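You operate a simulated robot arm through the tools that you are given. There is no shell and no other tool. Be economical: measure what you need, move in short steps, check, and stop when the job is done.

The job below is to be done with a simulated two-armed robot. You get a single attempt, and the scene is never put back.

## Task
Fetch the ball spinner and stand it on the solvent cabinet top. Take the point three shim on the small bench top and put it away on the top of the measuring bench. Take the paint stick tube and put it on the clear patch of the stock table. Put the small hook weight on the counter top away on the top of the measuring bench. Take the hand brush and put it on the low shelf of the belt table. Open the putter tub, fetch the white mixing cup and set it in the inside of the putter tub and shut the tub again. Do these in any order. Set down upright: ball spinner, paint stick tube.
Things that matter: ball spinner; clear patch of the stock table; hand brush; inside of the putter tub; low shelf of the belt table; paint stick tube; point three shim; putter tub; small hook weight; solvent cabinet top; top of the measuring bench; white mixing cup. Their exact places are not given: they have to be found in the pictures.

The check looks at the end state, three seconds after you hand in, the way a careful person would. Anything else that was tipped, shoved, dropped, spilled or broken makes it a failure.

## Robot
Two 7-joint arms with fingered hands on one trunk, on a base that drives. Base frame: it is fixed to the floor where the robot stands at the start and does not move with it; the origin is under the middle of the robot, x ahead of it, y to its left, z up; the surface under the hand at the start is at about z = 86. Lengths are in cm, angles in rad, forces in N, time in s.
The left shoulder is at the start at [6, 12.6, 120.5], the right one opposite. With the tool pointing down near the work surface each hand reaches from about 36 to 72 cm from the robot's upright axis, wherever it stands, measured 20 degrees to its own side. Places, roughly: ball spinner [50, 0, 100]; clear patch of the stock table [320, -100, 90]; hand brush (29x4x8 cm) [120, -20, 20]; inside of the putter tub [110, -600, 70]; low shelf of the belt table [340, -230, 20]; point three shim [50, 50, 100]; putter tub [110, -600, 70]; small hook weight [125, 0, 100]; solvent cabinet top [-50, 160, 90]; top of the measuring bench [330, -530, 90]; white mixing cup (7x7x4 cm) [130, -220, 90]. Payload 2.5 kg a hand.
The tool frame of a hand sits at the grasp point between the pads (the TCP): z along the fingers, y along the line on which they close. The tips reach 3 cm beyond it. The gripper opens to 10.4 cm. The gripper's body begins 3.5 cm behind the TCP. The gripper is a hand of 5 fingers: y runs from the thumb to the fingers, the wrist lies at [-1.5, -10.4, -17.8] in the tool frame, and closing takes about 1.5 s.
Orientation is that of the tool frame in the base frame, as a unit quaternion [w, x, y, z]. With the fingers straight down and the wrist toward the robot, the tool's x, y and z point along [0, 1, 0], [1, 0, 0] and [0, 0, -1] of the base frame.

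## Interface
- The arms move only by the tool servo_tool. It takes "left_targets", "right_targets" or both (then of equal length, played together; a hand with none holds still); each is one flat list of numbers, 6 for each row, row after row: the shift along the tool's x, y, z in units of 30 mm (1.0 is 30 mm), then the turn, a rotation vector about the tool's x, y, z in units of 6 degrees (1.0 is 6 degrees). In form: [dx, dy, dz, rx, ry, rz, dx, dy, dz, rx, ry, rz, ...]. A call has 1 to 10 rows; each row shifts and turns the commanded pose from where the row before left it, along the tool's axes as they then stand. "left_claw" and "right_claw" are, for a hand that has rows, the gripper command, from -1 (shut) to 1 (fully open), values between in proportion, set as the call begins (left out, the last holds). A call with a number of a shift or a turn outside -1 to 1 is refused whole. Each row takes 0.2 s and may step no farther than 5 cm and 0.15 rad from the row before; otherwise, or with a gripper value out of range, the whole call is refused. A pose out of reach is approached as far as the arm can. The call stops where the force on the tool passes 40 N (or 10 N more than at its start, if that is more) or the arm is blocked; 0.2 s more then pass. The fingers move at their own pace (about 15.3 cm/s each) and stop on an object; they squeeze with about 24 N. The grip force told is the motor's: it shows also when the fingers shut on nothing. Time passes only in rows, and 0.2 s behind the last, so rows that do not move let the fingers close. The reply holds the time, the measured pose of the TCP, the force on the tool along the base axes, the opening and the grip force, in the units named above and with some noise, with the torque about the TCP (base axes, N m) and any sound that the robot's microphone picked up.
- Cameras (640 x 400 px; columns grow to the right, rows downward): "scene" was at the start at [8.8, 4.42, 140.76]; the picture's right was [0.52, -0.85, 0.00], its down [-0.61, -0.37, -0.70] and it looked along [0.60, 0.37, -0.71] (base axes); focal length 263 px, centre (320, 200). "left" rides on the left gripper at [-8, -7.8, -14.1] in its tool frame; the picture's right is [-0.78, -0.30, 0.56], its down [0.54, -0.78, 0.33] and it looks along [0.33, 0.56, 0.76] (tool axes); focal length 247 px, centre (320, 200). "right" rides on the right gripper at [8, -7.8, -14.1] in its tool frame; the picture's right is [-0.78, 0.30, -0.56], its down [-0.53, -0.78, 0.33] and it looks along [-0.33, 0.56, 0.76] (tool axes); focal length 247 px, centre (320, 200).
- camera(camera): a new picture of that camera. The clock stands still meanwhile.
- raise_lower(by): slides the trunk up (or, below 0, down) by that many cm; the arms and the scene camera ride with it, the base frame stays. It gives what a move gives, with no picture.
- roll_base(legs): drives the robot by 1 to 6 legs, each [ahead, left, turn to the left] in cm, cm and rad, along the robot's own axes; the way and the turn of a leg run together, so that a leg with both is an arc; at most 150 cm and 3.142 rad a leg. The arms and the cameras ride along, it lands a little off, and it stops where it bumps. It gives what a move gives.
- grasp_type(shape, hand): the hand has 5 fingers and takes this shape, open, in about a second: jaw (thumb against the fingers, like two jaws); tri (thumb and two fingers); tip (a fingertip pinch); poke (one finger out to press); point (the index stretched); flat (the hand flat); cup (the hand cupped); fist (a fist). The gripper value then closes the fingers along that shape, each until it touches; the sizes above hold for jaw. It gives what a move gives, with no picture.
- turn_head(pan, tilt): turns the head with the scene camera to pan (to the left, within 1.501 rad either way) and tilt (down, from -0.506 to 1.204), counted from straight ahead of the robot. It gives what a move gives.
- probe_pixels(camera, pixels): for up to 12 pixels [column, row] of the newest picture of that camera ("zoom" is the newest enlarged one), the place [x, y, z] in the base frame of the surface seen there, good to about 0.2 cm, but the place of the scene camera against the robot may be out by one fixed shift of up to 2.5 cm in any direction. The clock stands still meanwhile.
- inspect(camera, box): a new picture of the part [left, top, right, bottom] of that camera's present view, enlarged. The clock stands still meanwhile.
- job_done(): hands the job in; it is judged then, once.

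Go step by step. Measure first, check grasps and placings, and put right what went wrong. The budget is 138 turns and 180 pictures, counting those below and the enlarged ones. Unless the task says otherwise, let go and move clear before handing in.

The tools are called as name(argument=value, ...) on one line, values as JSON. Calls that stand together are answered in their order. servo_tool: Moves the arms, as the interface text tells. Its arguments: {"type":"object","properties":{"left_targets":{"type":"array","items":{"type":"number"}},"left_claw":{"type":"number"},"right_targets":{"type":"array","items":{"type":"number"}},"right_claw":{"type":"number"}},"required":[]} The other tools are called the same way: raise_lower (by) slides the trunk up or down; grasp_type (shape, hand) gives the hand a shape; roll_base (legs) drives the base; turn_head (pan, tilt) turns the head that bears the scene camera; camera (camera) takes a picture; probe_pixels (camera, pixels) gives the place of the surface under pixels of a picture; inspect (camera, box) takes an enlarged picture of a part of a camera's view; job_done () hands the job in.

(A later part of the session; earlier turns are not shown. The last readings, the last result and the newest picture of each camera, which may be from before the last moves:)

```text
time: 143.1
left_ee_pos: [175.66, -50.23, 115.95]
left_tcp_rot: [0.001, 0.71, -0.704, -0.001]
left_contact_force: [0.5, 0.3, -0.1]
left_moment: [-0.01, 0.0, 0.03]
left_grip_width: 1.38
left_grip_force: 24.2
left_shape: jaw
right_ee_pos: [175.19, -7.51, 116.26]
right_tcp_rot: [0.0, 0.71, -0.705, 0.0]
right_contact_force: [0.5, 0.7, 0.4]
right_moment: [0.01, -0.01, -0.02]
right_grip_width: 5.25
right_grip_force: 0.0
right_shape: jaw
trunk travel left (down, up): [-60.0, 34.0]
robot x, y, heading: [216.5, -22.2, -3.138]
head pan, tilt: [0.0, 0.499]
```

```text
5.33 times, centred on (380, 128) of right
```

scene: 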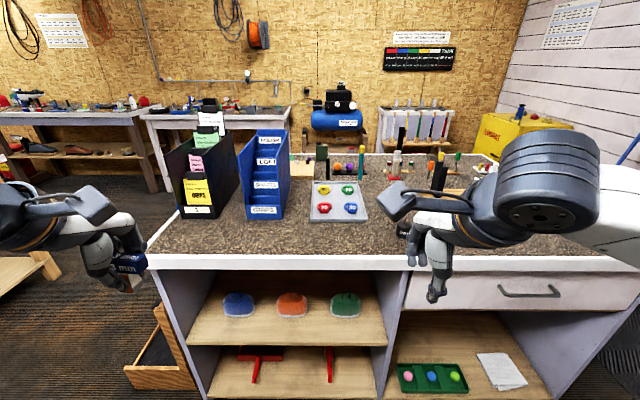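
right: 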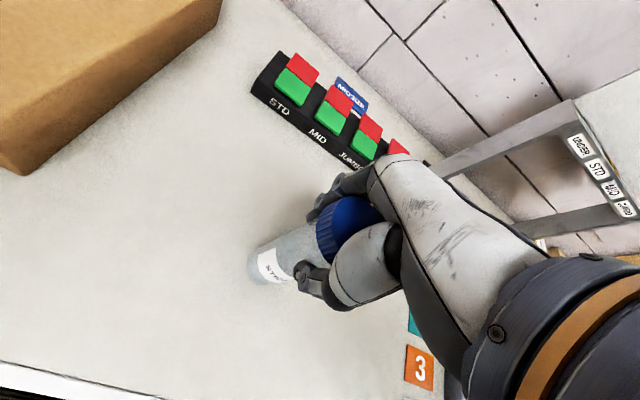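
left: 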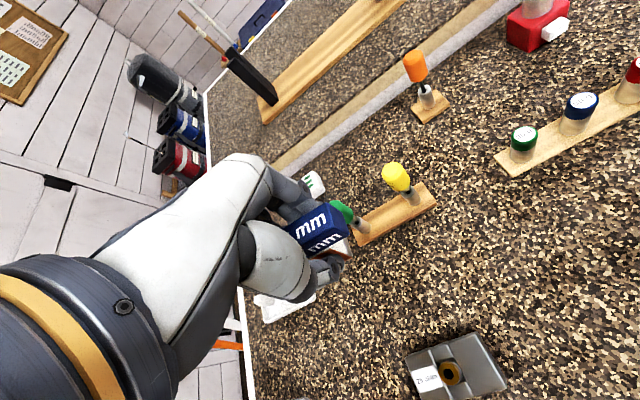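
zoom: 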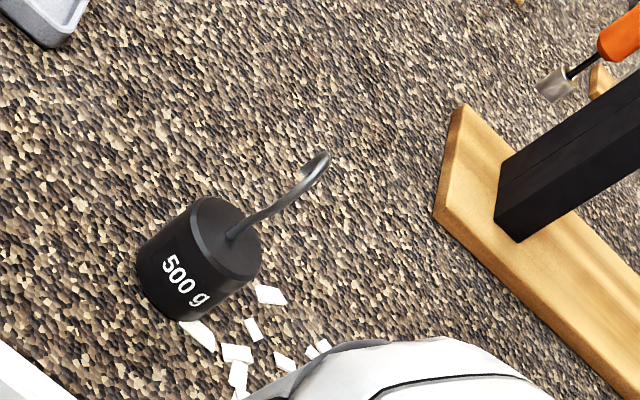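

Only one hook weight (500 g) visible here so far. Probing it in this zoom.

probe_pixels(camera="zoom", pixels=[[228, 236], [195, 200], [262, 250], [175, 265], [140, 250], [205, 310], [270, 210], [318, 160], [325, 180], [120, 200], [197, 335], [270, 293]])

turn_head(pan=0, tilt=0.85)

camera(camera="scene")

```text
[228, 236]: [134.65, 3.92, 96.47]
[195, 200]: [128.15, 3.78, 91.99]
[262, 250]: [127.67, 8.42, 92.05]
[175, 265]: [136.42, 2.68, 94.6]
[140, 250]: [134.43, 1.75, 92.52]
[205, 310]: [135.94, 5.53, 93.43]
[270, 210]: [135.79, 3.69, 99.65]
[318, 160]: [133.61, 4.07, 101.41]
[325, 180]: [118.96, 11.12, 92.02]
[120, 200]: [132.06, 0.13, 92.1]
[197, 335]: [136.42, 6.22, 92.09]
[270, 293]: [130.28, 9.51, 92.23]
```

```text
time: 143.9
left_ee_pos: [175.67, -50.32, 116.1]
left_tcp_rot: [0.001, 0.71, -0.705, -0.001]
left_contact_force: [-0.4, -0.1, -1.8]
left_moment: [0.03, 0.03, -0.03]
left_grip_width: 1.4
left_grip_force: 24.3
left_shape: jaw
right_ee_pos: [175.24, -7.44, 116.41]
right_tcp_rot: [0.0, 0.71, -0.704, 0.0]
right_contact_force: [0.9, 0.1, 0.1]
right_moment: [0.0, -0.01, -0.02]
right_grip_width: 5.25
right_grip_force: 0.1
right_shape: jaw
trunk travel left (down, up): [-60.0, 34.0]
robot x, y, heading: [216.38, -22.17, -3.135]
head pan, tilt: [0.0, 0.85]
```

```text
123 pictures are left
```

scene: 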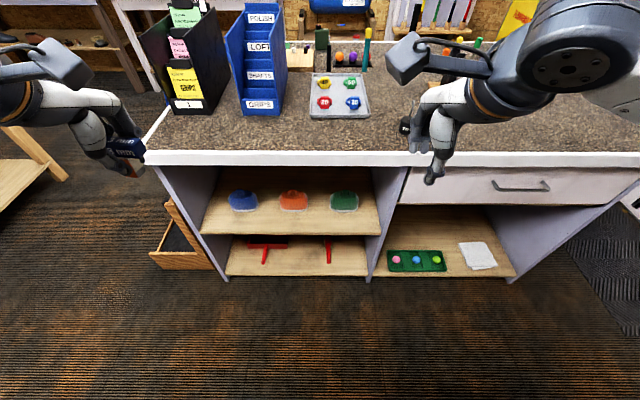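

Weight: body centre [134.6,3.9], z 92–96.5, hook to 101.4. Brush handle: along x at y≈−19, z≈17, on the shelf at z≈9.8. I'll first turn the right hand so it closes sideways and points 45° ahead-down.

servo_tool(right_targets=[0, 0, 0, -0.39, -0.39, -0.943, 0, 0, 0, -0.39, -0.39, -0.943, 0, 0, 0, -0.39, -0.39, -0.943, 0, 0, 0, -0.39, -0.39, -0.943, 0, 0, 0, -0.39, -0.39, -0.943, 0, 0, 0, -0.39, -0.39, -0.943, 0, 0, 0, -0.39, -0.39, -0.943, 0, 0, 0, -0.39, -0.39, -0.943, 0, 0, 0, -0.39, -0.39, -0.943, 0, 0, 0, -0.39, -0.39, -0.943], right_claw=0.3)

servo_tool(right_targets=[0, 0, 0, -0.39, -0.39, -0.943, 0, 0, 0, -0.39, -0.39, -0.943, 0, 0, 0, -0.39, -0.39, -0.943, 0, 0, 0, -0.39, -0.39, -0.943, 0, 0, 0, -0.39, -0.39, -0.943])

camera(camera="scene")

camera(camera="right")

```text
time: 146.1
left_ee_pos: [175.59, -50.31, 116.09]
left_tcp_rot: [0.001, 0.71, -0.704, 0.0]
left_contact_force: [0.5, -0.3, -0.1]
left_moment: [-0.01, -0.04, -0.01]
left_grip_width: 1.38
left_grip_force: 23.1
left_shape: jaw
right_ee_pos: [176.09, -10.62, 116.42]
right_tcp_rot: [-0.001, 0.931, -0.257, -0.26]
right_contact_force: [0.2, -0.3, 0.2]
right_moment: [-0.01, 0.02, -0.02]
right_grip_width: 6.76
right_grip_force: 0.0
right_shape: jaw
right hand out of reach, approached as far as the arm can: row 10
trunk travel left (down, up): [-60.0, 34.0]
robot x, y, heading: [216.5, -22.52, -3.136]
head pan, tilt: [0.0, 0.85]
```

```text
time: 147.3
left_ee_pos: [175.74, -50.37, 116.02]
left_tcp_rot: [0.001, 0.71, -0.704, -0.001]
left_contact_force: [0.1, 0.7, -1.0]
left_moment: [-0.05, 0.03, 0.01]
left_grip_width: 1.38
left_grip_force: 23.6
left_shape: jaw
right_ee_pos: [177.0, -16.12, 113.32]
right_tcp_rot: [0.001, 0.924, 0.003, -0.383]
right_contact_force: [-0.3, -0.1, -0.1]
right_moment: [-0.05, 0.0, -0.01]
right_grip_width: 6.76
right_grip_force: 0.1
right_shape: jaw
right hand out of reach, approached as far as the arm can: row 1, 2, 3, 4, 5
trunk travel left (down, up): [-60.0, 34.0]
robot x, y, heading: [216.73, -21.91, -3.134]
head pan, tilt: [0.0, 0.85]
```

```text
122 pictures are left
```

scene: 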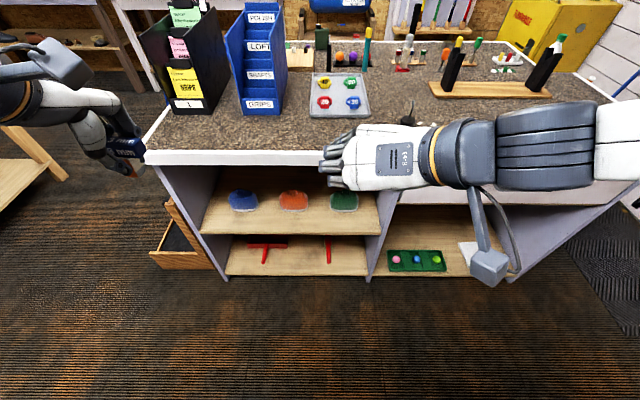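

```text
121 pictures are left
```

right: 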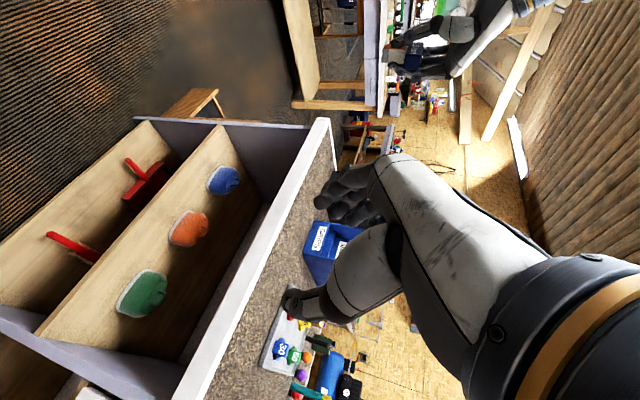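

Orientation is right: closing sideways, pointing 45° down ahead; it will come into reach further out. Lowering the trunk fully here in the aisle and looking.

raise_lower(by=-58)

camera(camera="right")

camera(camera="scene")

```text
refused: -58 is not a number from -40 to 40
```

```text
120 pictures are left
```

right: 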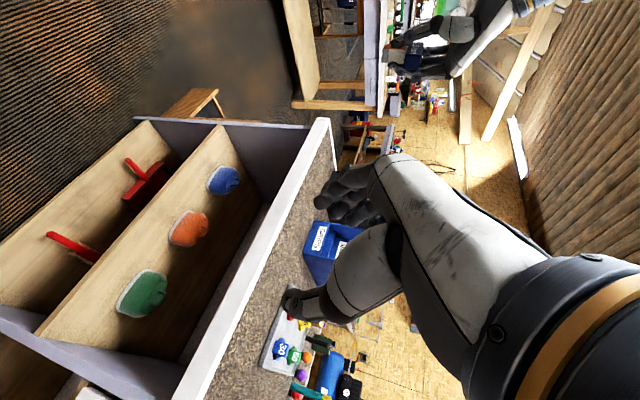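

```text
119 pictures are left
```

scene: 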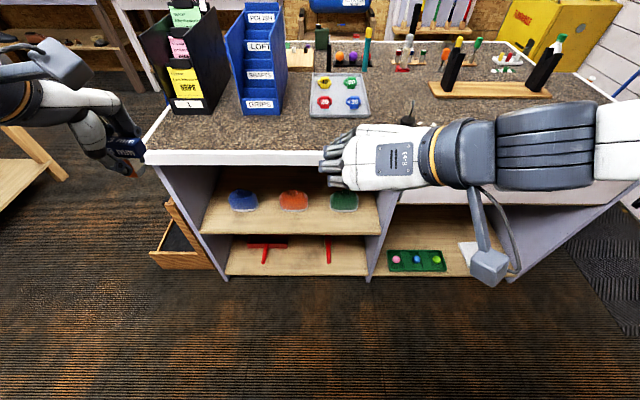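

Trunk steps are limited to 40; doing it in two.

raise_lower(by=-40)

raise_lower(by=-18)

camera(camera="right")

turn_head(pan=0, tilt=0.5)

camera(camera="scene")

```text
time: 151.1
left_ee_pos: [175.75, -50.29, 76.04]
left_tcp_rot: [0.001, 0.71, -0.705, -0.001]
left_contact_force: [-0.2, -0.3, -0.1]
left_moment: [0.03, -0.02, 0.02]
left_grip_width: 1.4
left_grip_force: 24.1
left_shape: jaw
right_ee_pos: [176.99, -15.93, 73.29]
right_tcp_rot: [0.002, 0.924, 0.001, -0.383]
right_contact_force: [-0.3, -0.3, -0.3]
right_moment: [0.01, -0.02, 0.0]
right_grip_width: 6.77
right_grip_force: 0.1
right_shape: jaw
trunk travel left (down, up): [-20.0, 74.0]
robot x, y, heading: [216.13, -22.14, -3.137]
head pan, tilt: [0.0, 0.85]
```

```text
time: 153.1
left_ee_pos: [175.62, -50.39, 58.04]
left_tcp_rot: [0.0, 0.71, -0.704, 0.0]
left_contact_force: [0.0, 0.0, -1.2]
left_moment: [0.01, -0.01, 0.01]
left_grip_width: 1.4
left_grip_force: 23.5
left_shape: jaw
right_ee_pos: [177.03, -16.1, 55.32]
right_tcp_rot: [0.001, 0.924, 0.001, -0.383]
right_contact_force: [0.1, -0.2, 0.5]
right_moment: [0.06, 0.01, 0.01]
right_grip_width: 6.73
right_grip_force: 0.1
right_shape: jaw
trunk travel left (down, up): [-2.0, 92.0]
robot x, y, heading: [217.06, -22.43, -3.138]
head pan, tilt: [0.0, 0.85]
```

```text
118 pictures are left
```

right: 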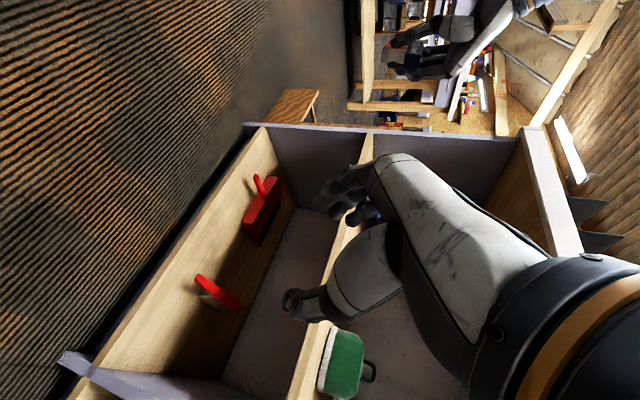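

```text
time: 153.9
left_ee_pos: [175.73, -50.26, 57.89]
left_tcp_rot: [0.001, 0.709, -0.705, -0.001]
left_contact_force: [-0.6, -0.4, -1.1]
left_moment: [0.01, 0.04, 0.0]
left_grip_width: 1.39
left_grip_force: 24.0
left_shape: jaw
right_ee_pos: [177.04, -16.01, 55.28]
right_tcp_rot: [0.001, 0.924, 0.001, -0.383]
right_contact_force: [0.5, 0.4, 0.0]
right_moment: [0.02, -0.01, 0.0]
right_grip_width: 6.75
right_grip_force: 0.1
right_shape: jaw
trunk travel left (down, up): [-2.0, 92.0]
robot x, y, heading: [216.87, -22.24, -3.137]
head pan, tilt: [0.0, 0.499]
```

```text
117 pictures are left
```

scene: 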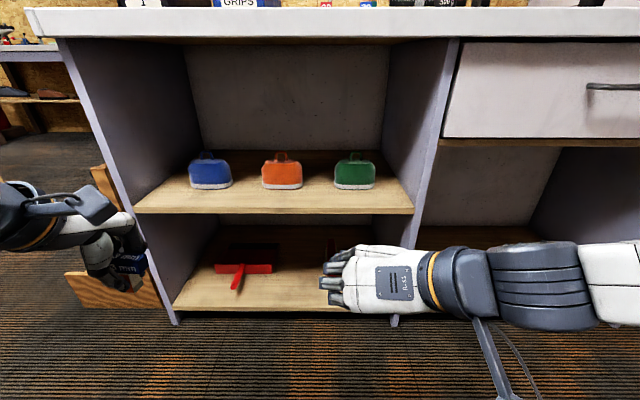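

The brush shows in the right image at (217,290). Zooming and probing.

inspect(camera="right", box=[170, 250, 290, 325])

probe_pixels(camera="zoom", pixels=[[160, 140], [200, 160], [240, 185], [290, 220], [340, 260], [370, 290], [190, 230], [260, 300], [100, 250], [330, 300]])

probe_pixels(camera="right", pixels=[[150, 330], [310, 340], [300, 380], [260, 230], [130, 370], [70, 360]])

```text
5.33 times, centred on (230, 288) of right
```

zoom: 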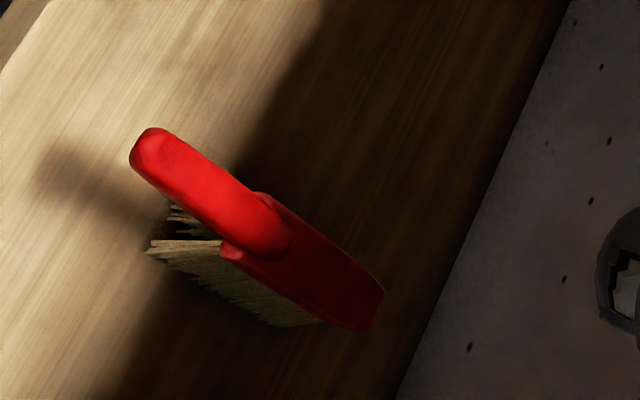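

```text
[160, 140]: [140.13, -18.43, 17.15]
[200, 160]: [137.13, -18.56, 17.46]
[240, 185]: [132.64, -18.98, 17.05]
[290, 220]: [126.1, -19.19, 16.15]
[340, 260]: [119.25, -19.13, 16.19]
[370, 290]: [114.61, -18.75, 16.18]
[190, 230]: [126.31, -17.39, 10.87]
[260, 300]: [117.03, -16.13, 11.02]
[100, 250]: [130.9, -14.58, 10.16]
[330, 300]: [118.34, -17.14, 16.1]
```

```text
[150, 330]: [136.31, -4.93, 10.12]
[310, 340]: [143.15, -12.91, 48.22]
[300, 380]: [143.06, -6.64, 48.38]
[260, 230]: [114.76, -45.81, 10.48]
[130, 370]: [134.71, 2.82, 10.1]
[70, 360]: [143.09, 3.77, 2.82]
```

Handle runs x 141→130, head x 130→112 at y −19, top z 16.2; shelf front edge x 143, upper shelf z 48. I'll drive 25 ahead, then stage the hand on the 45° line.

roll_base(legs=[[25, 0, -0.004]])

servo_tool(right_targets=[0.65, 0.24, 0.88, 0, 0, 0, 0.65, 0.24, 0.88, 0, 0, 0, 0.65, 0.24, 0.88, 0, 0, 0, 0.65, 0.24, 0.88, 0, 0, 0], right_claw=0.5)

camera(camera="scene")

camera(camera="right")

```text
time: 155.8
left_ee_pos: [150.97, -49.93, 58.05]
left_tcp_rot: [-0.001, -0.706, 0.708, 0.002]
left_contact_force: [-0.4, 0.0, 0.3]
left_moment: [0.02, 0.02, 0.04]
left_grip_width: 1.38
left_grip_force: 23.7
left_shape: jaw
right_ee_pos: [152.4, -15.74, 55.3]
right_tcp_rot: [-0.001, 0.924, -0.002, -0.382]
right_contact_force: [0.1, 0.2, -0.8]
right_moment: [-0.02, -0.02, 0.01]
right_grip_width: 6.72
right_grip_force: 0.1
right_shape: jaw
trunk travel left (down, up): [-2.0, 92.0]
robot x, y, heading: [191.98, -22.21, 3.139]
head pan, tilt: [0.0, 0.499]
```

```text
time: 156.8
left_ee_pos: [150.86, -49.89, 57.98]
left_tcp_rot: [-0.001, -0.706, 0.708, 0.0]
left_contact_force: [0.2, 0.1, -1.3]
left_moment: [-0.04, 0.01, 0.01]
left_grip_width: 1.41
left_grip_force: 24.3
left_shape: jaw
right_ee_pos: [150.72, -18.67, 42.33]
right_tcp_rot: [0.0, 0.923, -0.003, -0.385]
right_contact_force: [-0.5, 0.4, -0.5]
right_moment: [0.01, -0.02, -0.02]
right_grip_width: 7.77
right_grip_force: 0.0
right_shape: jaw
trunk travel left (down, up): [-2.0, 92.0]
robot x, y, heading: [191.88, -22.24, 3.135]
head pan, tilt: [0.0, 0.499]
```

```text
115 pictures are left
```

scene: 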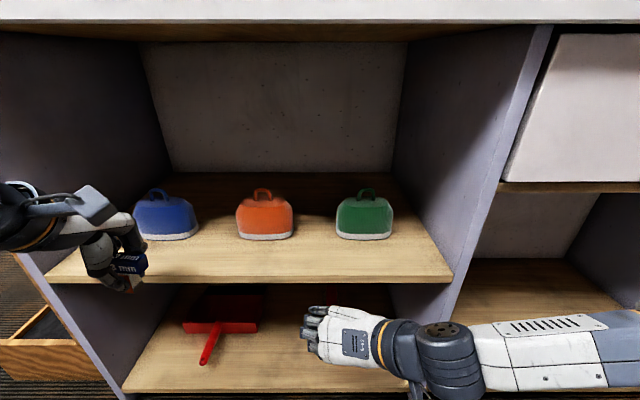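

```text
114 pictures are left
```

right: 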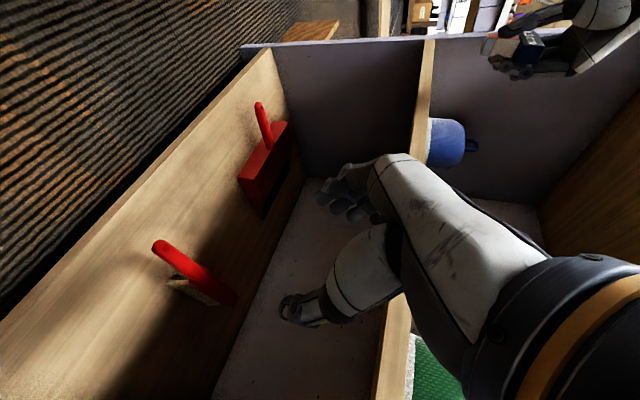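

Forearm would hit the divider (y≈4) if I reach deep, so I'll grip the handle near its end (x≈137.5), drag the brush ~12 cm outward on the shelf, then regrip at the head.

servo_tool(right_targets=[0.285, 0, 0.907, 0, 0, 0, 0.285, 0, 0.907, 0, 0, 0, 0.285, 0, 0.907, 0, 0, 0, 0.285, 0, 0.907, 0, 0, 0, 0.285, 0, 0.907, 0, 0, 0, 0.285, 0, 0.907, 0, 0, 0, 0.285, 0, 0.907, 0, 0, 0, 0.285, 0, 0.907, 0, 0, 0, 0.285, -0.06, 0.907, 0, 0, 0, 0.285, 0, 0.907, 0, 0, 0])

camera(camera="right")

camera(camera="scene")

```text
time: 159.0
left_ee_pos: [150.75, -49.77, 57.97]
left_tcp_rot: [-0.001, -0.706, 0.708, 0.001]
left_contact_force: [0.5, 1.1, -0.3]
left_moment: [-0.01, 0.01, -0.01]
left_grip_width: 1.38
left_grip_force: 24.3
left_shape: jaw
right_ee_pos: [133.64, -18.15, 20.44]
right_tcp_rot: [-0.001, 0.925, -0.002, -0.38]
right_contact_force: [0.7, 0.5, 0.2]
right_moment: [0.0, -0.01, -0.02]
right_grip_width: 7.78
right_grip_force: 0.1
right_shape: jaw
right hand out of reach, approached as far as the arm can: row 4, 5, 6, 7, 8, 9
trunk travel left (down, up): [-2.0, 92.0]
robot x, y, heading: [191.82, -22.41, 3.132]
head pan, tilt: [0.0, 0.499]
```

```text
113 pictures are left
```

right: 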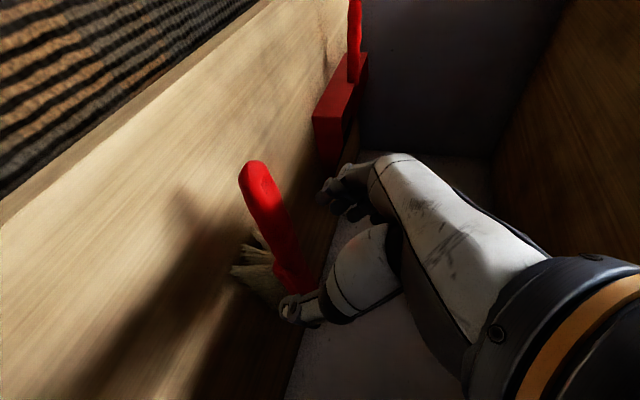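

```text
112 pictures are left
```

scene: 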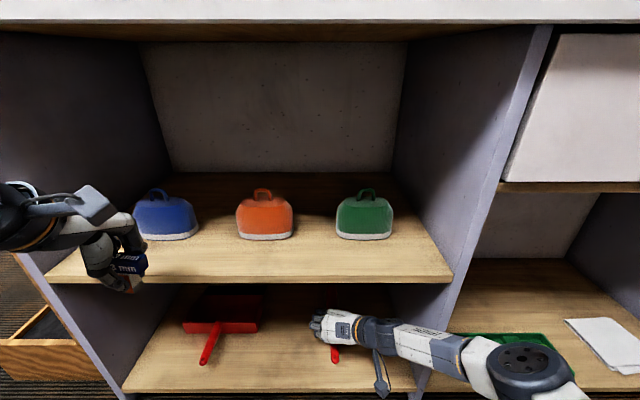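

The arm could only get to [133.6,−18.2,20.4]: too cramped this close. I'll back the base 12 cm (the fingers straddle the handle lengthwise) and then check reach.

servo_tool(right_targets=[0, 0, -0.6, 0, 0, 0, 0, 0, -0.6, 0, 0, 0])

roll_base(legs=[[-12, 0, 0.008]])

servo_tool(right_targets=[0, 0, 0.01, 0, 0, 0])

camera(camera="right")

```text
time: 159.6
left_ee_pos: [150.79, -49.92, 58.04]
left_tcp_rot: [-0.001, -0.706, 0.708, 0.0]
left_contact_force: [0.1, -1.0, 0.0]
left_moment: [0.0, 0.02, 0.0]
left_grip_width: 1.4
left_grip_force: 24.1
left_shape: jaw
right_ee_pos: [135.33, -18.02, 23.58]
right_tcp_rot: [-0.001, 0.926, -0.003, -0.378]
right_contact_force: [-0.2, 0.3, 0.4]
right_moment: [0.01, 0.02, -0.01]
right_grip_width: 7.77
right_grip_force: 0.1
right_shape: jaw
right hand out of reach, approached as far as the arm can: row 1, 2
trunk travel left (down, up): [-2.0, 92.0]
robot x, y, heading: [191.84, -22.33, 3.141]
head pan, tilt: [0.0, 0.499]
```

```text
time: 160.8
left_ee_pos: [162.98, -50.3, 57.9]
left_tcp_rot: [0.0, 0.709, -0.705, -0.001]
left_contact_force: [-0.1, 0.0, -0.9]
left_moment: [0.01, 0.01, -0.02]
left_grip_width: 1.39
left_grip_force: 23.5
left_shape: jaw
right_ee_pos: [147.12, -18.63, 23.69]
right_tcp_rot: [0.0, 0.926, 0.002, -0.378]
right_contact_force: [-0.4, -0.2, 0.4]
right_moment: [-0.03, -0.02, 0.04]
right_grip_width: 7.77
right_grip_force: 0.0
right_shape: jaw
trunk travel left (down, up): [-2.0, 92.0]
robot x, y, heading: [203.87, -21.82, -3.134]
head pan, tilt: [0.0, 0.499]
```

```text
time: 161.2
left_ee_pos: [162.94, -50.39, 57.96]
left_tcp_rot: [0.0, 0.709, -0.705, -0.001]
left_contact_force: [0.2, -0.6, -0.4]
left_moment: [-0.03, -0.01, 0.0]
left_grip_width: 1.4
left_grip_force: 23.9
left_shape: jaw
right_ee_pos: [147.13, -18.39, 23.46]
right_tcp_rot: [0.001, 0.926, 0.001, -0.378]
right_contact_force: [-0.5, 0.1, -0.2]
right_moment: [-0.03, 0.03, 0.01]
right_grip_width: 7.78
right_grip_force: 0.0
right_shape: jaw
trunk travel left (down, up): [-2.0, 92.0]
robot x, y, heading: [204.04, -22.11, -3.135]
head pan, tilt: [0.0, 0.499]
```

```text
111 pictures are left
```

right: 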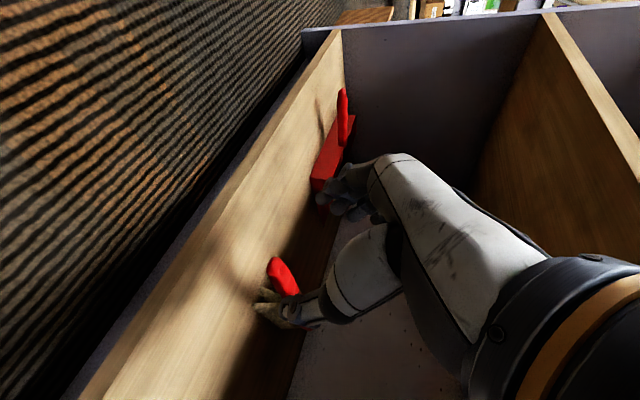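

Now at [147.1,−18.4,23.5] and within reach. Moving to the handle at [137.5,−18.6,17].

servo_tool(right_targets=[-0.147, 0.013, 0.76, 0, 0, 0, -0.147, 0.013, 0.76, 0, 0, 0, -0.147, 0.013, 0.76, 0, 0, 0, -0.147, 0.013, 0.76, 0, 0, 0, -0.147, 0.013, 0.76, 0, 0, 0])

camera(camera="right")

camera(camera="scene")

```text
time: 162.4
left_ee_pos: [162.92, -50.29, 58.08]
left_tcp_rot: [0.0, 0.709, -0.705, -0.001]
left_contact_force: [0.1, -0.3, -0.4]
left_moment: [0.0, 0.03, 0.0]
left_grip_width: 1.38
left_grip_force: 23.5
left_shape: jaw
right_ee_pos: [141.88, -18.81, 20.24]
right_tcp_rot: [0.001, 0.926, 0.002, -0.378]
right_contact_force: [0.0, 0.1, -0.4]
right_moment: [0.02, 0.0, 0.01]
right_grip_width: 7.75
right_grip_force: 0.1
right_shape: jaw
right hand out of reach, approached as far as the arm can: row 3, 4, 5
trunk travel left (down, up): [-2.0, 92.0]
robot x, y, heading: [203.39, -22.14, -3.137]
head pan, tilt: [0.0, 0.499]
```

```text
110 pictures are left
```

right: 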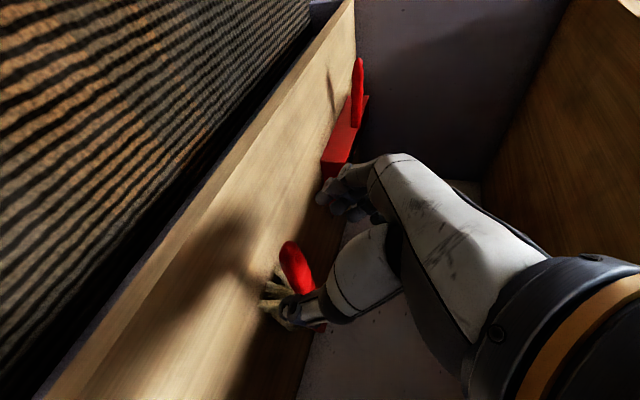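

```text
109 pictures are left
```

scene: 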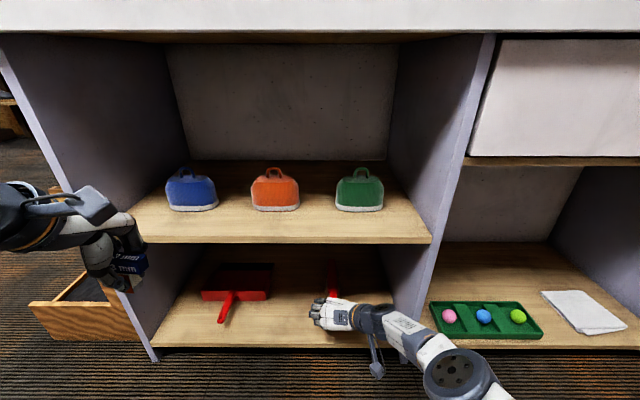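

Depth is limited at z≈20.4 with this pitch (wrist height). I'll use the last 2 cm of trunk and pitch the tool 20° steeper.

raise_lower(by=-2)

servo_tool(right_targets=[0, 0, -0.5, 0, 0.9, 0, 0, 0, -0.5, 0, 0.9, 0, 0, 0, 0, 0, 0.9, 0, 0, 0, 0, 0, 0.7, 0])

```text
time: 163.1
left_ee_pos: [162.88, -50.25, 56.02]
left_tcp_rot: [0.002, 0.708, -0.706, 0.0]
left_contact_force: [0.1, 0.6, -0.2]
left_moment: [0.03, 0.0, -0.01]
left_grip_width: 1.39
left_grip_force: 24.4
left_shape: jaw
right_ee_pos: [141.93, -18.77, 18.28]
right_tcp_rot: [0.0, 0.926, 0.002, -0.378]
right_contact_force: [0.5, -0.6, -0.4]
right_moment: [0.01, 0.02, 0.01]
right_grip_width: 7.78
right_grip_force: 0.0
right_shape: jaw
trunk travel left (down, up): [0.0, 94.0]
robot x, y, heading: [204.03, -22.1, -3.135]
head pan, tilt: [0.0, 0.499]
```

```text
time: 164.1
left_ee_pos: [162.84, -50.21, 55.96]
left_tcp_rot: [0.0, 0.709, -0.706, -0.001]
left_contact_force: [-0.2, -0.3, -1.0]
left_moment: [0.04, -0.01, 0.02]
left_grip_width: 1.37
left_grip_force: 24.3
left_shape: jaw
right_ee_pos: [144.35, -18.74, 20.76]
right_tcp_rot: [-0.001, 0.978, 0.003, -0.208]
right_contact_force: [0.0, 0.9, 0.5]
right_moment: [0.01, 0.02, 0.0]
right_grip_width: 7.77
right_grip_force: 0.0
right_shape: jaw
right hand out of reach, approached as far as the arm can: row 4
trunk travel left (down, up): [0.0, 94.0]
robot x, y, heading: [203.81, -21.84, -3.138]
head pan, tilt: [0.0, 0.499]
```

Now 66° down at [144.4,−18.7,20.8]. Trying toward [138,−18.6,17].

servo_tool(right_targets=[-0.467, 0, 0.667, 0, 0, 0, -0.467, 0, 0.667, 0, 0, 0, -0.467, 0, 0.667, 0, 0, 0])

camera(camera="scene")

```text
time: 164.9
left_ee_pos: [163.03, -50.25, 56.01]
left_tcp_rot: [0.001, 0.709, -0.705, 0.0]
left_contact_force: [-1.3, -0.1, 0.2]
left_moment: [0.0, 0.0, -0.05]
left_grip_width: 1.41
left_grip_force: 24.1
left_shape: jaw
right_ee_pos: [144.36, -18.9, 20.73]
right_tcp_rot: [0.0, 0.978, 0.002, -0.21]
right_contact_force: [-0.1, 0.3, 0.4]
right_moment: [0.02, 0.0, 0.0]
right_grip_width: 7.77
right_grip_force: 0.1
right_shape: jaw
right hand out of reach, approached as far as the arm can: row 1, 2, 3
trunk travel left (down, up): [0.0, 94.0]
robot x, y, heading: [203.97, -22.19, -3.138]
head pan, tilt: [0.0, 0.499]
```

```text
108 pictures are left
```

scene: 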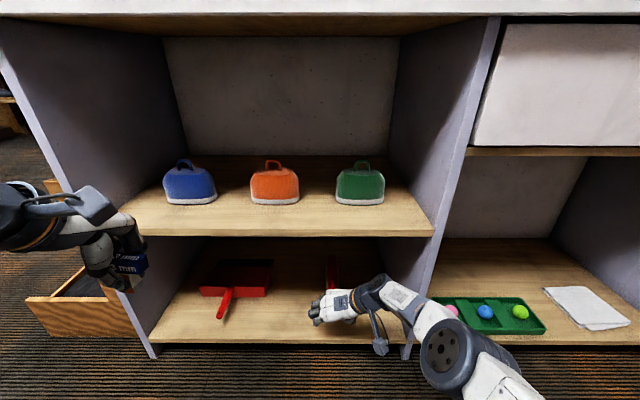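

Still blocked: a wrist limit from the 90° hand yaw. If I stand diagonally (heading −135°) the hand needs only half that yaw. Backing off and repositioning.

roll_base(legs=[[-25, 0, 0], [0, 0, 0.785], [-5, -56, 0]])

servo_tool(right_targets=[0, 0, 0, 0.436, 0, 0.978, 0, 0, 0, 0.436, 0, 0.978, 0, 0, 0, 0.436, 0, 0.978, 0, 0, 0, 0.436, 0, 0.978, 0, 0, 0, 0.436, 0, 0.978, 0, 0, 0, 0.436, 0, 0.978, 0, 0, 0, 0.436, 0, 0.978])

camera(camera="scene")

camera(camera="right")

```text
time: 171.5
left_ee_pos: [182.27, -27.52, 55.97]
left_tcp_rot: [0.001, 0.921, -0.389, 0.0]
left_contact_force: [0.5, 0.1, 0.0]
left_moment: [0.02, 0.03, 0.0]
left_grip_width: 1.38
left_grip_force: 23.9
left_shape: jaw
right_ee_pos: [147.15, -17.77, 20.69]
right_tcp_rot: [0.079, 0.906, 0.367, -0.195]
right_contact_force: [-0.9, -0.1, 0.0]
right_moment: [-0.04, 0.01, 0.05]
right_grip_width: 7.79
right_grip_force: 0.0
right_shape: jaw
trunk travel left (down, up): [0.0, 94.0]
robot x, y, heading: [192.45, 21.09, -2.37]
head pan, tilt: [0.0, 0.499]
```

```text
time: 173.1
left_ee_pos: [182.37, -27.56, 55.96]
left_tcp_rot: [0.0, 0.921, -0.389, 0.0]
left_contact_force: [0.0, -0.5, -0.7]
left_moment: [0.0, 0.02, 0.02]
left_grip_width: 1.37
left_grip_force: 24.4
left_shape: jaw
right_ee_pos: [147.16, -17.72, 20.59]
right_tcp_rot: [-0.002, 0.978, -0.008, -0.209]
right_contact_force: [-0.1, 0.0, -0.6]
right_moment: [0.02, 0.01, 0.02]
right_grip_width: 7.78
right_grip_force: 0.1
right_shape: jaw
trunk travel left (down, up): [0.0, 94.0]
robot x, y, heading: [192.02, 20.78, -2.371]
head pan, tilt: [0.0, 0.499]
```

```text
107 pictures are left
```

scene: 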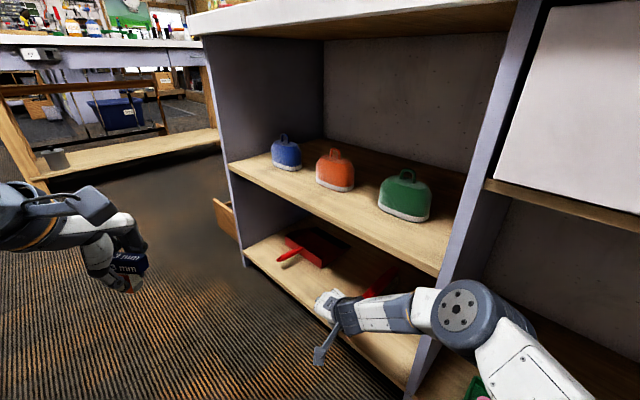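

```text
106 pictures are left
```

right: 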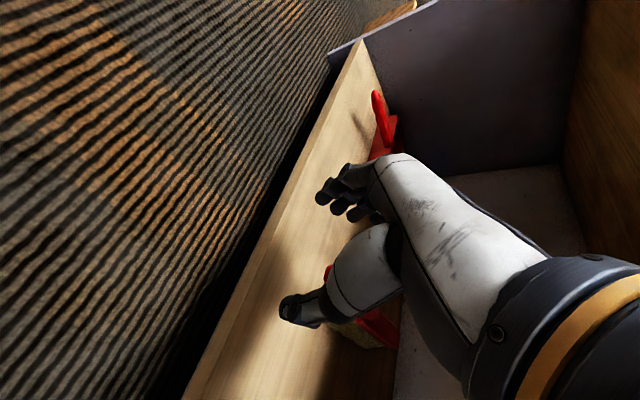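

In reach now with the desired orientation. Moving to straddle the handle at [138,−18.6,17.2].

servo_tool(right_targets=[-0.583, 0.075, 0.57, 0, 0, 0, -0.583, 0.075, 0.57, 0, 0, 0, -0.583, 0.075, 0.57, 0, 0, 0, -0.583, 0.075, 0.57, 0, 0, 0])

camera(camera="right")

inspect(camera="scene", box=[240, 200, 480, 350])

```text
time: 174.1
left_ee_pos: [182.28, -27.54, 56.03]
left_tcp_rot: [0.001, 0.921, -0.388, 0.0]
left_contact_force: [-0.1, -0.9, -0.7]
left_moment: [0.02, 0.0, -0.03]
left_grip_width: 1.37
left_grip_force: 23.9
left_shape: jaw
right_ee_pos: [142.46, -17.8, 19.8]
right_tcp_rot: [-0.001, 0.978, -0.007, -0.21]
right_contact_force: [-0.5, 0.3, 0.0]
right_moment: [0.0, 0.0, 0.01]
right_grip_width: 7.75
right_grip_force: 0.0
right_shape: jaw
right hand out of reach, approached as far as the arm can: row 2, 3, 4
trunk travel left (down, up): [0.0, 94.0]
robot x, y, heading: [192.28, 21.25, -2.367]
head pan, tilt: [0.0, 0.499]
```

```text
105 pictures are left
```

right: 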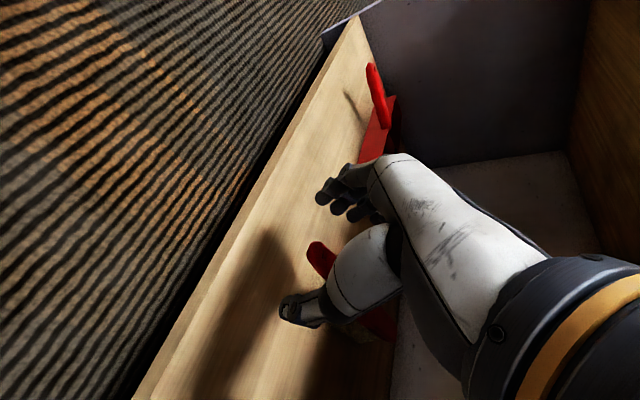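

```text
2.67 times, centred on (360, 275) of scene
```

zoom: 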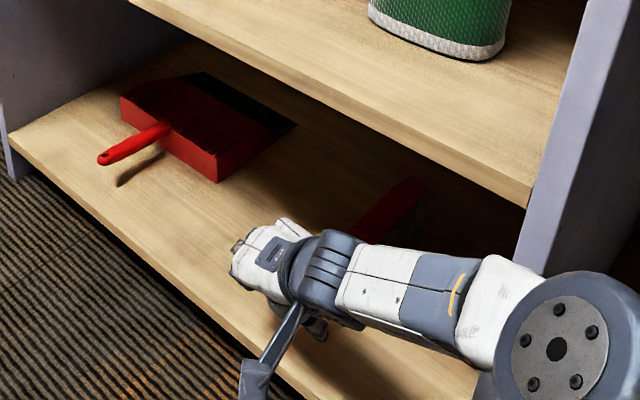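

The arm is now simply at full stretch (shoulder–wrist ≈51–56 cm). I'll lift 6 cm, drive 9 cm closer diagonally, then re-aim.

servo_tool(right_targets=[0, 0, -1, 0, 0, 0, 0, 0, -1, 0, 0, 0])

roll_base(legs=[[9, 0, 0]])

servo_tool(right_targets=[0, 0, 0, 0, 0, 0])

camera(camera="right")

```text
time: 174.7
left_ee_pos: [182.34, -27.6, 55.91]
left_tcp_rot: [0.001, 0.922, -0.388, 0.0]
left_contact_force: [0.4, -0.2, -0.6]
left_moment: [0.0, 0.02, 0.0]
left_grip_width: 1.36
left_grip_force: 24.0
left_shape: jaw
right_ee_pos: [144.63, -17.76, 25.29]
right_tcp_rot: [-0.001, 0.978, -0.006, -0.21]
right_contact_force: [0.1, 0.4, 0.0]
right_moment: [0.02, 0.0, 0.02]
right_grip_width: 7.79
right_grip_force: 0.1
right_shape: jaw
trunk travel left (down, up): [0.0, 94.0]
robot x, y, heading: [192.54, 20.83, -2.363]
head pan, tilt: [0.0, 0.499]
```

```text
time: 175.9
left_ee_pos: [175.96, -33.8, 56.13]
left_tcp_rot: [0.0, 0.921, -0.389, 0.0]
left_contact_force: [-0.2, -0.4, 0.0]
left_moment: [0.05, -0.03, -0.01]
left_grip_width: 1.38
left_grip_force: 23.4
left_shape: jaw
right_ee_pos: [140.41, -24.04, 24.44]
right_tcp_rot: [-0.004, 0.98, 0.007, -0.197]
right_contact_force: [-0.3, -0.1, 0.0]
right_moment: [0.0, 0.02, -0.04]
right_grip_width: 7.77
right_grip_force: 0.0
right_shape: jaw
trunk travel left (down, up): [0.0, 94.0]
robot x, y, heading: [185.83, 14.98, -2.367]
head pan, tilt: [0.0, 0.499]
stopped in leg 1: the robot was blocked; the commanded pose is now the measured one
```

```text
time: 176.3
left_ee_pos: [176.02, -33.82, 56.0]
left_tcp_rot: [0.0, 0.921, -0.389, 0.0]
left_contact_force: [-0.4, 0.2, -0.9]
left_moment: [0.02, -0.02, 0.01]
left_grip_width: 1.41
left_grip_force: 24.3
left_shape: jaw
right_ee_pos: [140.28, -24.1, 24.39]
right_tcp_rot: [-0.005, 0.98, 0.006, -0.198]
right_contact_force: [0.4, -0.5, 0.1]
right_moment: [0.02, -0.02, 0.0]
right_grip_width: 7.77
right_grip_force: 0.1
right_shape: jaw
trunk travel left (down, up): [0.0, 94.0]
robot x, y, heading: [186.21, 15.04, -2.371]
head pan, tilt: [0.0, 0.499]
```

```text
103 pictures are left
```

right: 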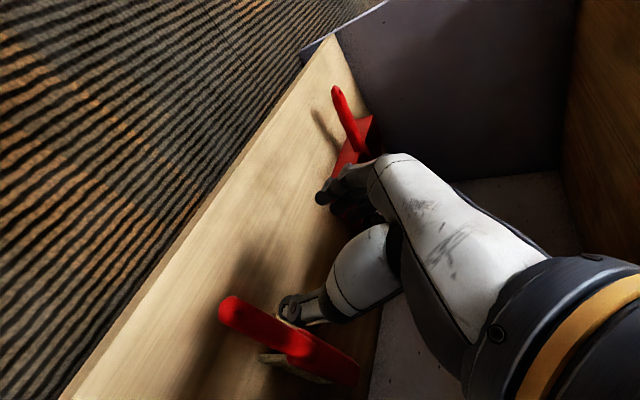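

Blocked lightly at the end (elbow near the divider). Hand at [140.3,−24.1,24.4]. Shifting sideways first, and viewing the elbow.

servo_tool(right_targets=[0, -0.9, 0, 0, 0, 0, 0, -0.93, 0, 0, 0, 0])

camera(camera="scene")

```text
time: 177.1
left_ee_pos: [176.5, -33.82, 55.92]
left_tcp_rot: [0.001, 0.922, -0.387, -0.002]
left_contact_force: [0.3, 0.2, -0.8]
left_moment: [0.03, 0.03, -0.02]
left_grip_width: 1.38
left_grip_force: 24.1
left_shape: jaw
right_ee_pos: [145.69, -22.08, 25.22]
right_tcp_rot: [0.013, 0.978, 0.063, -0.197]
right_contact_force: [0.8, -0.5, 0.5]
right_moment: [0.02, 0.0, -0.01]
right_grip_width: 7.79
right_grip_force: 0.0
right_shape: jaw
trunk travel left (down, up): [0.0, 94.0]
robot x, y, heading: [186.17, 14.89, -2.366]
head pan, tilt: [0.0, 0.499]
stopped in row 2 (right hand): the arm was blocked; the commanded pose is now the measured one
```

```text
102 pictures are left
```

scene: 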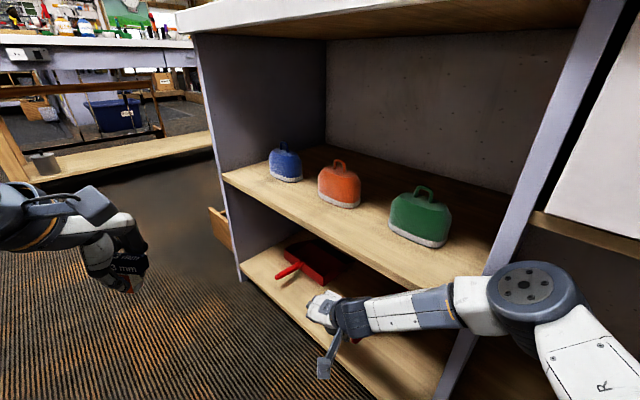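

The forearm touches the divider because the right elbow flares that way; the left hand will have room from the other side. So I'll first take the weight with the right hand, deliver weight and shim, and return for the brush with the left hand. Backing out, rising and squaring up.

roll_base(legs=[[-42, 0, 0]])

raise_lower(by=40)

raise_lower(by=24)

roll_base(legs=[[0, 0, -0.775], [8, 40, 0]])

turn_head(pan=0, tilt=0.7)

camera(camera="scene")

```text
time: 179.7
left_ee_pos: [205.95, -4.88, 56.05]
left_tcp_rot: [0.0, 0.921, -0.389, 0.001]
left_contact_force: [0.0, 0.3, -0.5]
left_moment: [-0.02, 0.05, 0.0]
left_grip_width: 1.38
left_grip_force: 23.9
left_shape: jaw
right_ee_pos: [175.04, 7.16, 24.83]
right_tcp_rot: [0.012, 0.979, 0.058, -0.195]
right_contact_force: [-0.4, -0.6, -0.2]
right_moment: [0.01, 0.03, -0.03]
right_grip_width: 7.79
right_grip_force: 0.0
right_shape: jaw
trunk travel left (down, up): [0.0, 94.0]
robot x, y, heading: [215.34, 44.06, -2.365]
head pan, tilt: [0.0, 0.499]
```

```text
time: 183.5
left_ee_pos: [205.77, -4.97, 96.03]
left_tcp_rot: [0.0, 0.921, -0.389, 0.0]
left_contact_force: [-0.6, -1.0, -0.1]
left_moment: [-0.01, -0.02, 0.03]
left_grip_width: 1.41
left_grip_force: 23.6
left_shape: jaw
right_ee_pos: [174.97, 7.01, 64.82]
right_tcp_rot: [0.011, 0.979, 0.058, -0.195]
right_contact_force: [-0.8, 0.9, -0.1]
right_moment: [0.0, -0.03, 0.0]
right_grip_width: 7.77
right_grip_force: 0.1
right_shape: jaw
trunk travel left (down, up): [-40.0, 54.0]
robot x, y, heading: [215.86, 43.42, -2.368]
head pan, tilt: [0.0, 0.499]
```

```text
time: 186.0
left_ee_pos: [205.69, -4.96, 119.9]
left_tcp_rot: [0.0, 0.921, -0.389, 0.0]
left_contact_force: [0.9, -0.1, -0.9]
left_moment: [0.01, -0.04, -0.02]
left_grip_width: 1.39
left_grip_force: 24.3
left_shape: jaw
right_ee_pos: [174.87, 7.17, 88.83]
right_tcp_rot: [0.011, 0.979, 0.058, -0.195]
right_contact_force: [0.1, -0.4, 0.1]
right_moment: [0.04, -0.02, 0.02]
right_grip_width: 7.78
right_grip_force: 0.0
right_shape: jaw
trunk travel left (down, up): [-64.0, 30.0]
robot x, y, heading: [216.07, 43.57, -2.367]
head pan, tilt: [0.0, 0.499]
```

```text
time: 190.5
left_ee_pos: [167.55, -23.71, 119.98]
left_tcp_rot: [0.0, 0.713, -0.701, 0.001]
left_contact_force: [0.7, 0.2, -0.7]
left_moment: [-0.02, 0.0, 0.01]
left_grip_width: 1.37
left_grip_force: 23.9
left_shape: jaw
right_ee_pos: [153.41, 6.19, 88.86]
right_tcp_rot: [-0.062, 0.932, -0.306, -0.186]
right_contact_force: [-0.2, -0.9, -0.4]
right_moment: [0.01, -0.01, 0.0]
right_grip_width: 7.77
right_grip_force: 0.1
right_shape: jaw
trunk travel left (down, up): [-64.0, 30.0]
robot x, y, heading: [207.92, 4.95, -3.125]
head pan, tilt: [0.0, 0.499]
```

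```text
time: 191.2
left_ee_pos: [167.55, -23.65, 120.01]
left_tcp_rot: [0.0, 0.713, -0.701, 0.0]
left_contact_force: [-0.5, 0.1, -0.9]
left_moment: [0.0, 0.0, 0.01]
left_grip_width: 1.37
left_grip_force: 23.8
left_shape: jaw
right_ee_pos: [153.32, 6.23, 88.84]
right_tcp_rot: [-0.061, 0.932, -0.306, -0.186]
right_contact_force: [0.0, -0.7, 0.3]
right_moment: [-0.03, -0.01, -0.02]
right_grip_width: 7.79
right_grip_force: 0.0
right_shape: jaw
trunk travel left (down, up): [-64.0, 30.0]
robot x, y, heading: [208.08, 4.94, -3.126]
head pan, tilt: [0.0, 0.7]
```

```text
101 pictures are left
```

scene: 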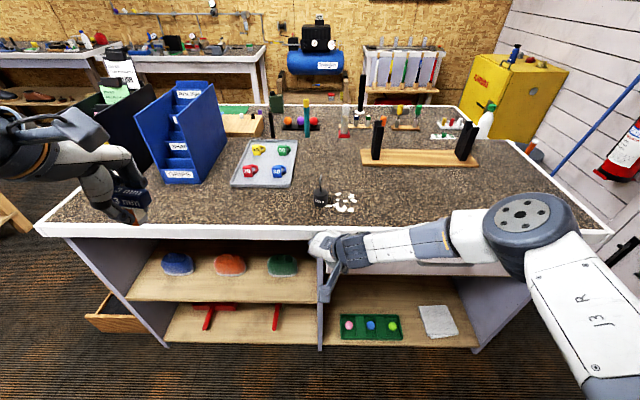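

A cylinder can be gripped at any yaw, so I'll keep this yaw, rise over the edge and pitch to about 45° so the hook clears the palm.

servo_tool(right_targets=[0, 0, -1, 0, 0, 0, 0, 0, -1, 0, 0, 0, 0, 0, -1, 0, 0, 0, 0, 0, -1, 0, 0, 0, 0, 0, -1, 0, -0.95, 0, 0, 0, -0.5, 0, -0.95, 0, 0, 0, 0, 0, -0.95, 0, 0, 0, 0, 0, -0.95, 0])

camera(camera="right")

```text
time: 193.0
left_ee_pos: [167.67, -23.62, 120.0]
left_tcp_rot: [0.0, 0.713, -0.701, 0.0]
left_contact_force: [-0.2, 1.1, -0.1]
left_moment: [-0.03, -0.04, 0.02]
left_grip_width: 1.36
left_grip_force: 24.2
left_shape: jaw
right_ee_pos: [158.46, 2.22, 104.14]
right_tcp_rot: [-0.121, 0.876, -0.288, -0.367]
right_contact_force: [-0.3, 0.4, 0.2]
right_moment: [0.01, -0.02, -0.01]
right_grip_width: 7.77
right_grip_force: 0.0
right_shape: jaw
trunk travel left (down, up): [-64.0, 30.0]
robot x, y, heading: [208.3, 4.67, -3.123]
head pan, tilt: [0.0, 0.7]
```

```text
100 pictures are left
```

right: 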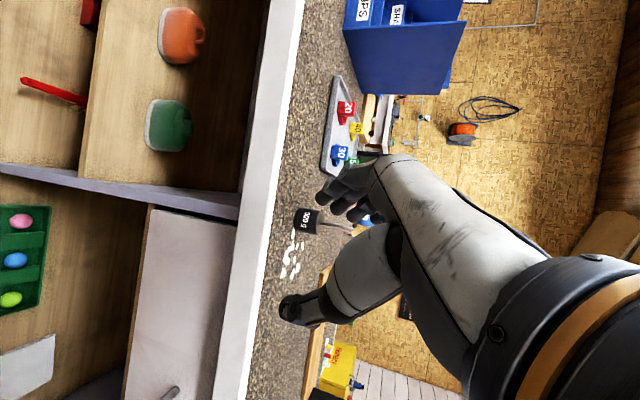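

Pitch is 45° now. Re-probing the weight from this view at (303,222).

inspect(camera="right", box=[265, 190, 361, 290])

probe_pixels(camera="right", pixels=[[305, 221], [297, 213], [310, 230], [300, 230], [318, 221], [285, 222], [295, 270], [290, 240]])

```text
4.00 times, centred on (313, 240) of right
```

zoom: 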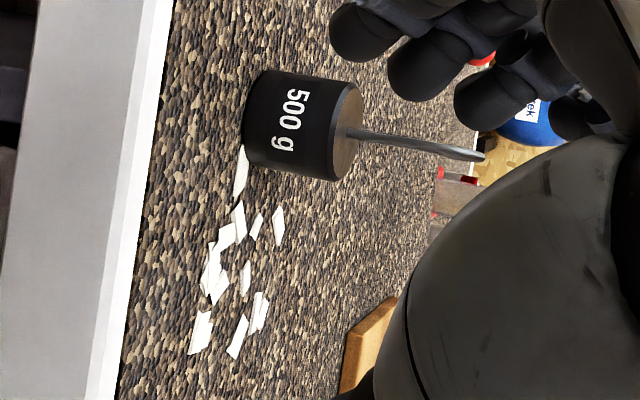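

```text
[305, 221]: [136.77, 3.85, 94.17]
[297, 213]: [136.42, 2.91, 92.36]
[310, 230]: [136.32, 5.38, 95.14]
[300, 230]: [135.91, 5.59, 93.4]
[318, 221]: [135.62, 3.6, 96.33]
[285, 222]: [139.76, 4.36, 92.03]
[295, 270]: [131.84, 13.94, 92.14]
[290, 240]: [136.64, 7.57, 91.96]
```

Aligning sideways first, then approaching along the tool axis to [134.6,3.9,96].

servo_tool(right_targets=[-0.559, 0.853, 0, 0, 0, 0, -0.559, 0.853, 0, 0, 0, 0, -0.559, 0.853, 0, 0, 0, 0, -0.559, 0.853, 0, 0, 0, 0, -0.559, 0.853, 0, 0, 0, 0, 0, 0, 0.95, 0, 0, 0, 0, 0, 0.95, 0, 0, 0, 0, 0, 0.95, 0, 0, 0])

camera(camera="right")

```text
time: 194.8
left_ee_pos: [167.45, -23.66, 119.96]
left_tcp_rot: [0.0, 0.713, -0.701, 0.001]
left_contact_force: [0.1, 0.0, -0.8]
left_moment: [0.02, 0.0, -0.01]
left_grip_width: 1.38
left_grip_force: 23.5
left_shape: jaw
right_ee_pos: [141.19, -0.94, 103.95]
right_tcp_rot: [-0.121, 0.877, -0.289, -0.366]
right_contact_force: [-0.7, -0.1, 0.1]
right_moment: [-0.03, -0.03, -0.04]
right_grip_width: 7.77
right_grip_force: 0.3
right_shape: jaw
trunk travel left (down, up): [-64.0, 30.0]
robot x, y, heading: [208.06, 4.93, -3.128]
head pan, tilt: [0.0, 0.7]
```

```text
98 pictures are left
```

right: 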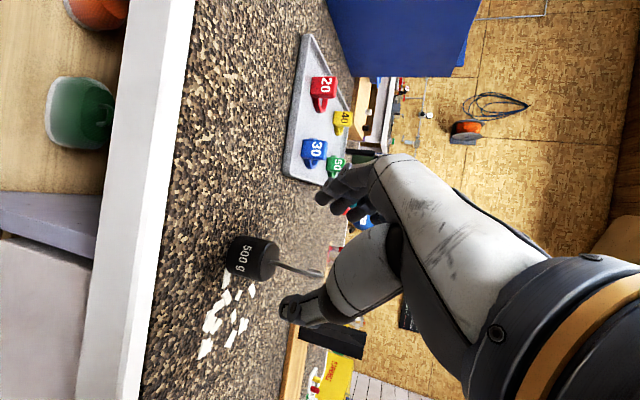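

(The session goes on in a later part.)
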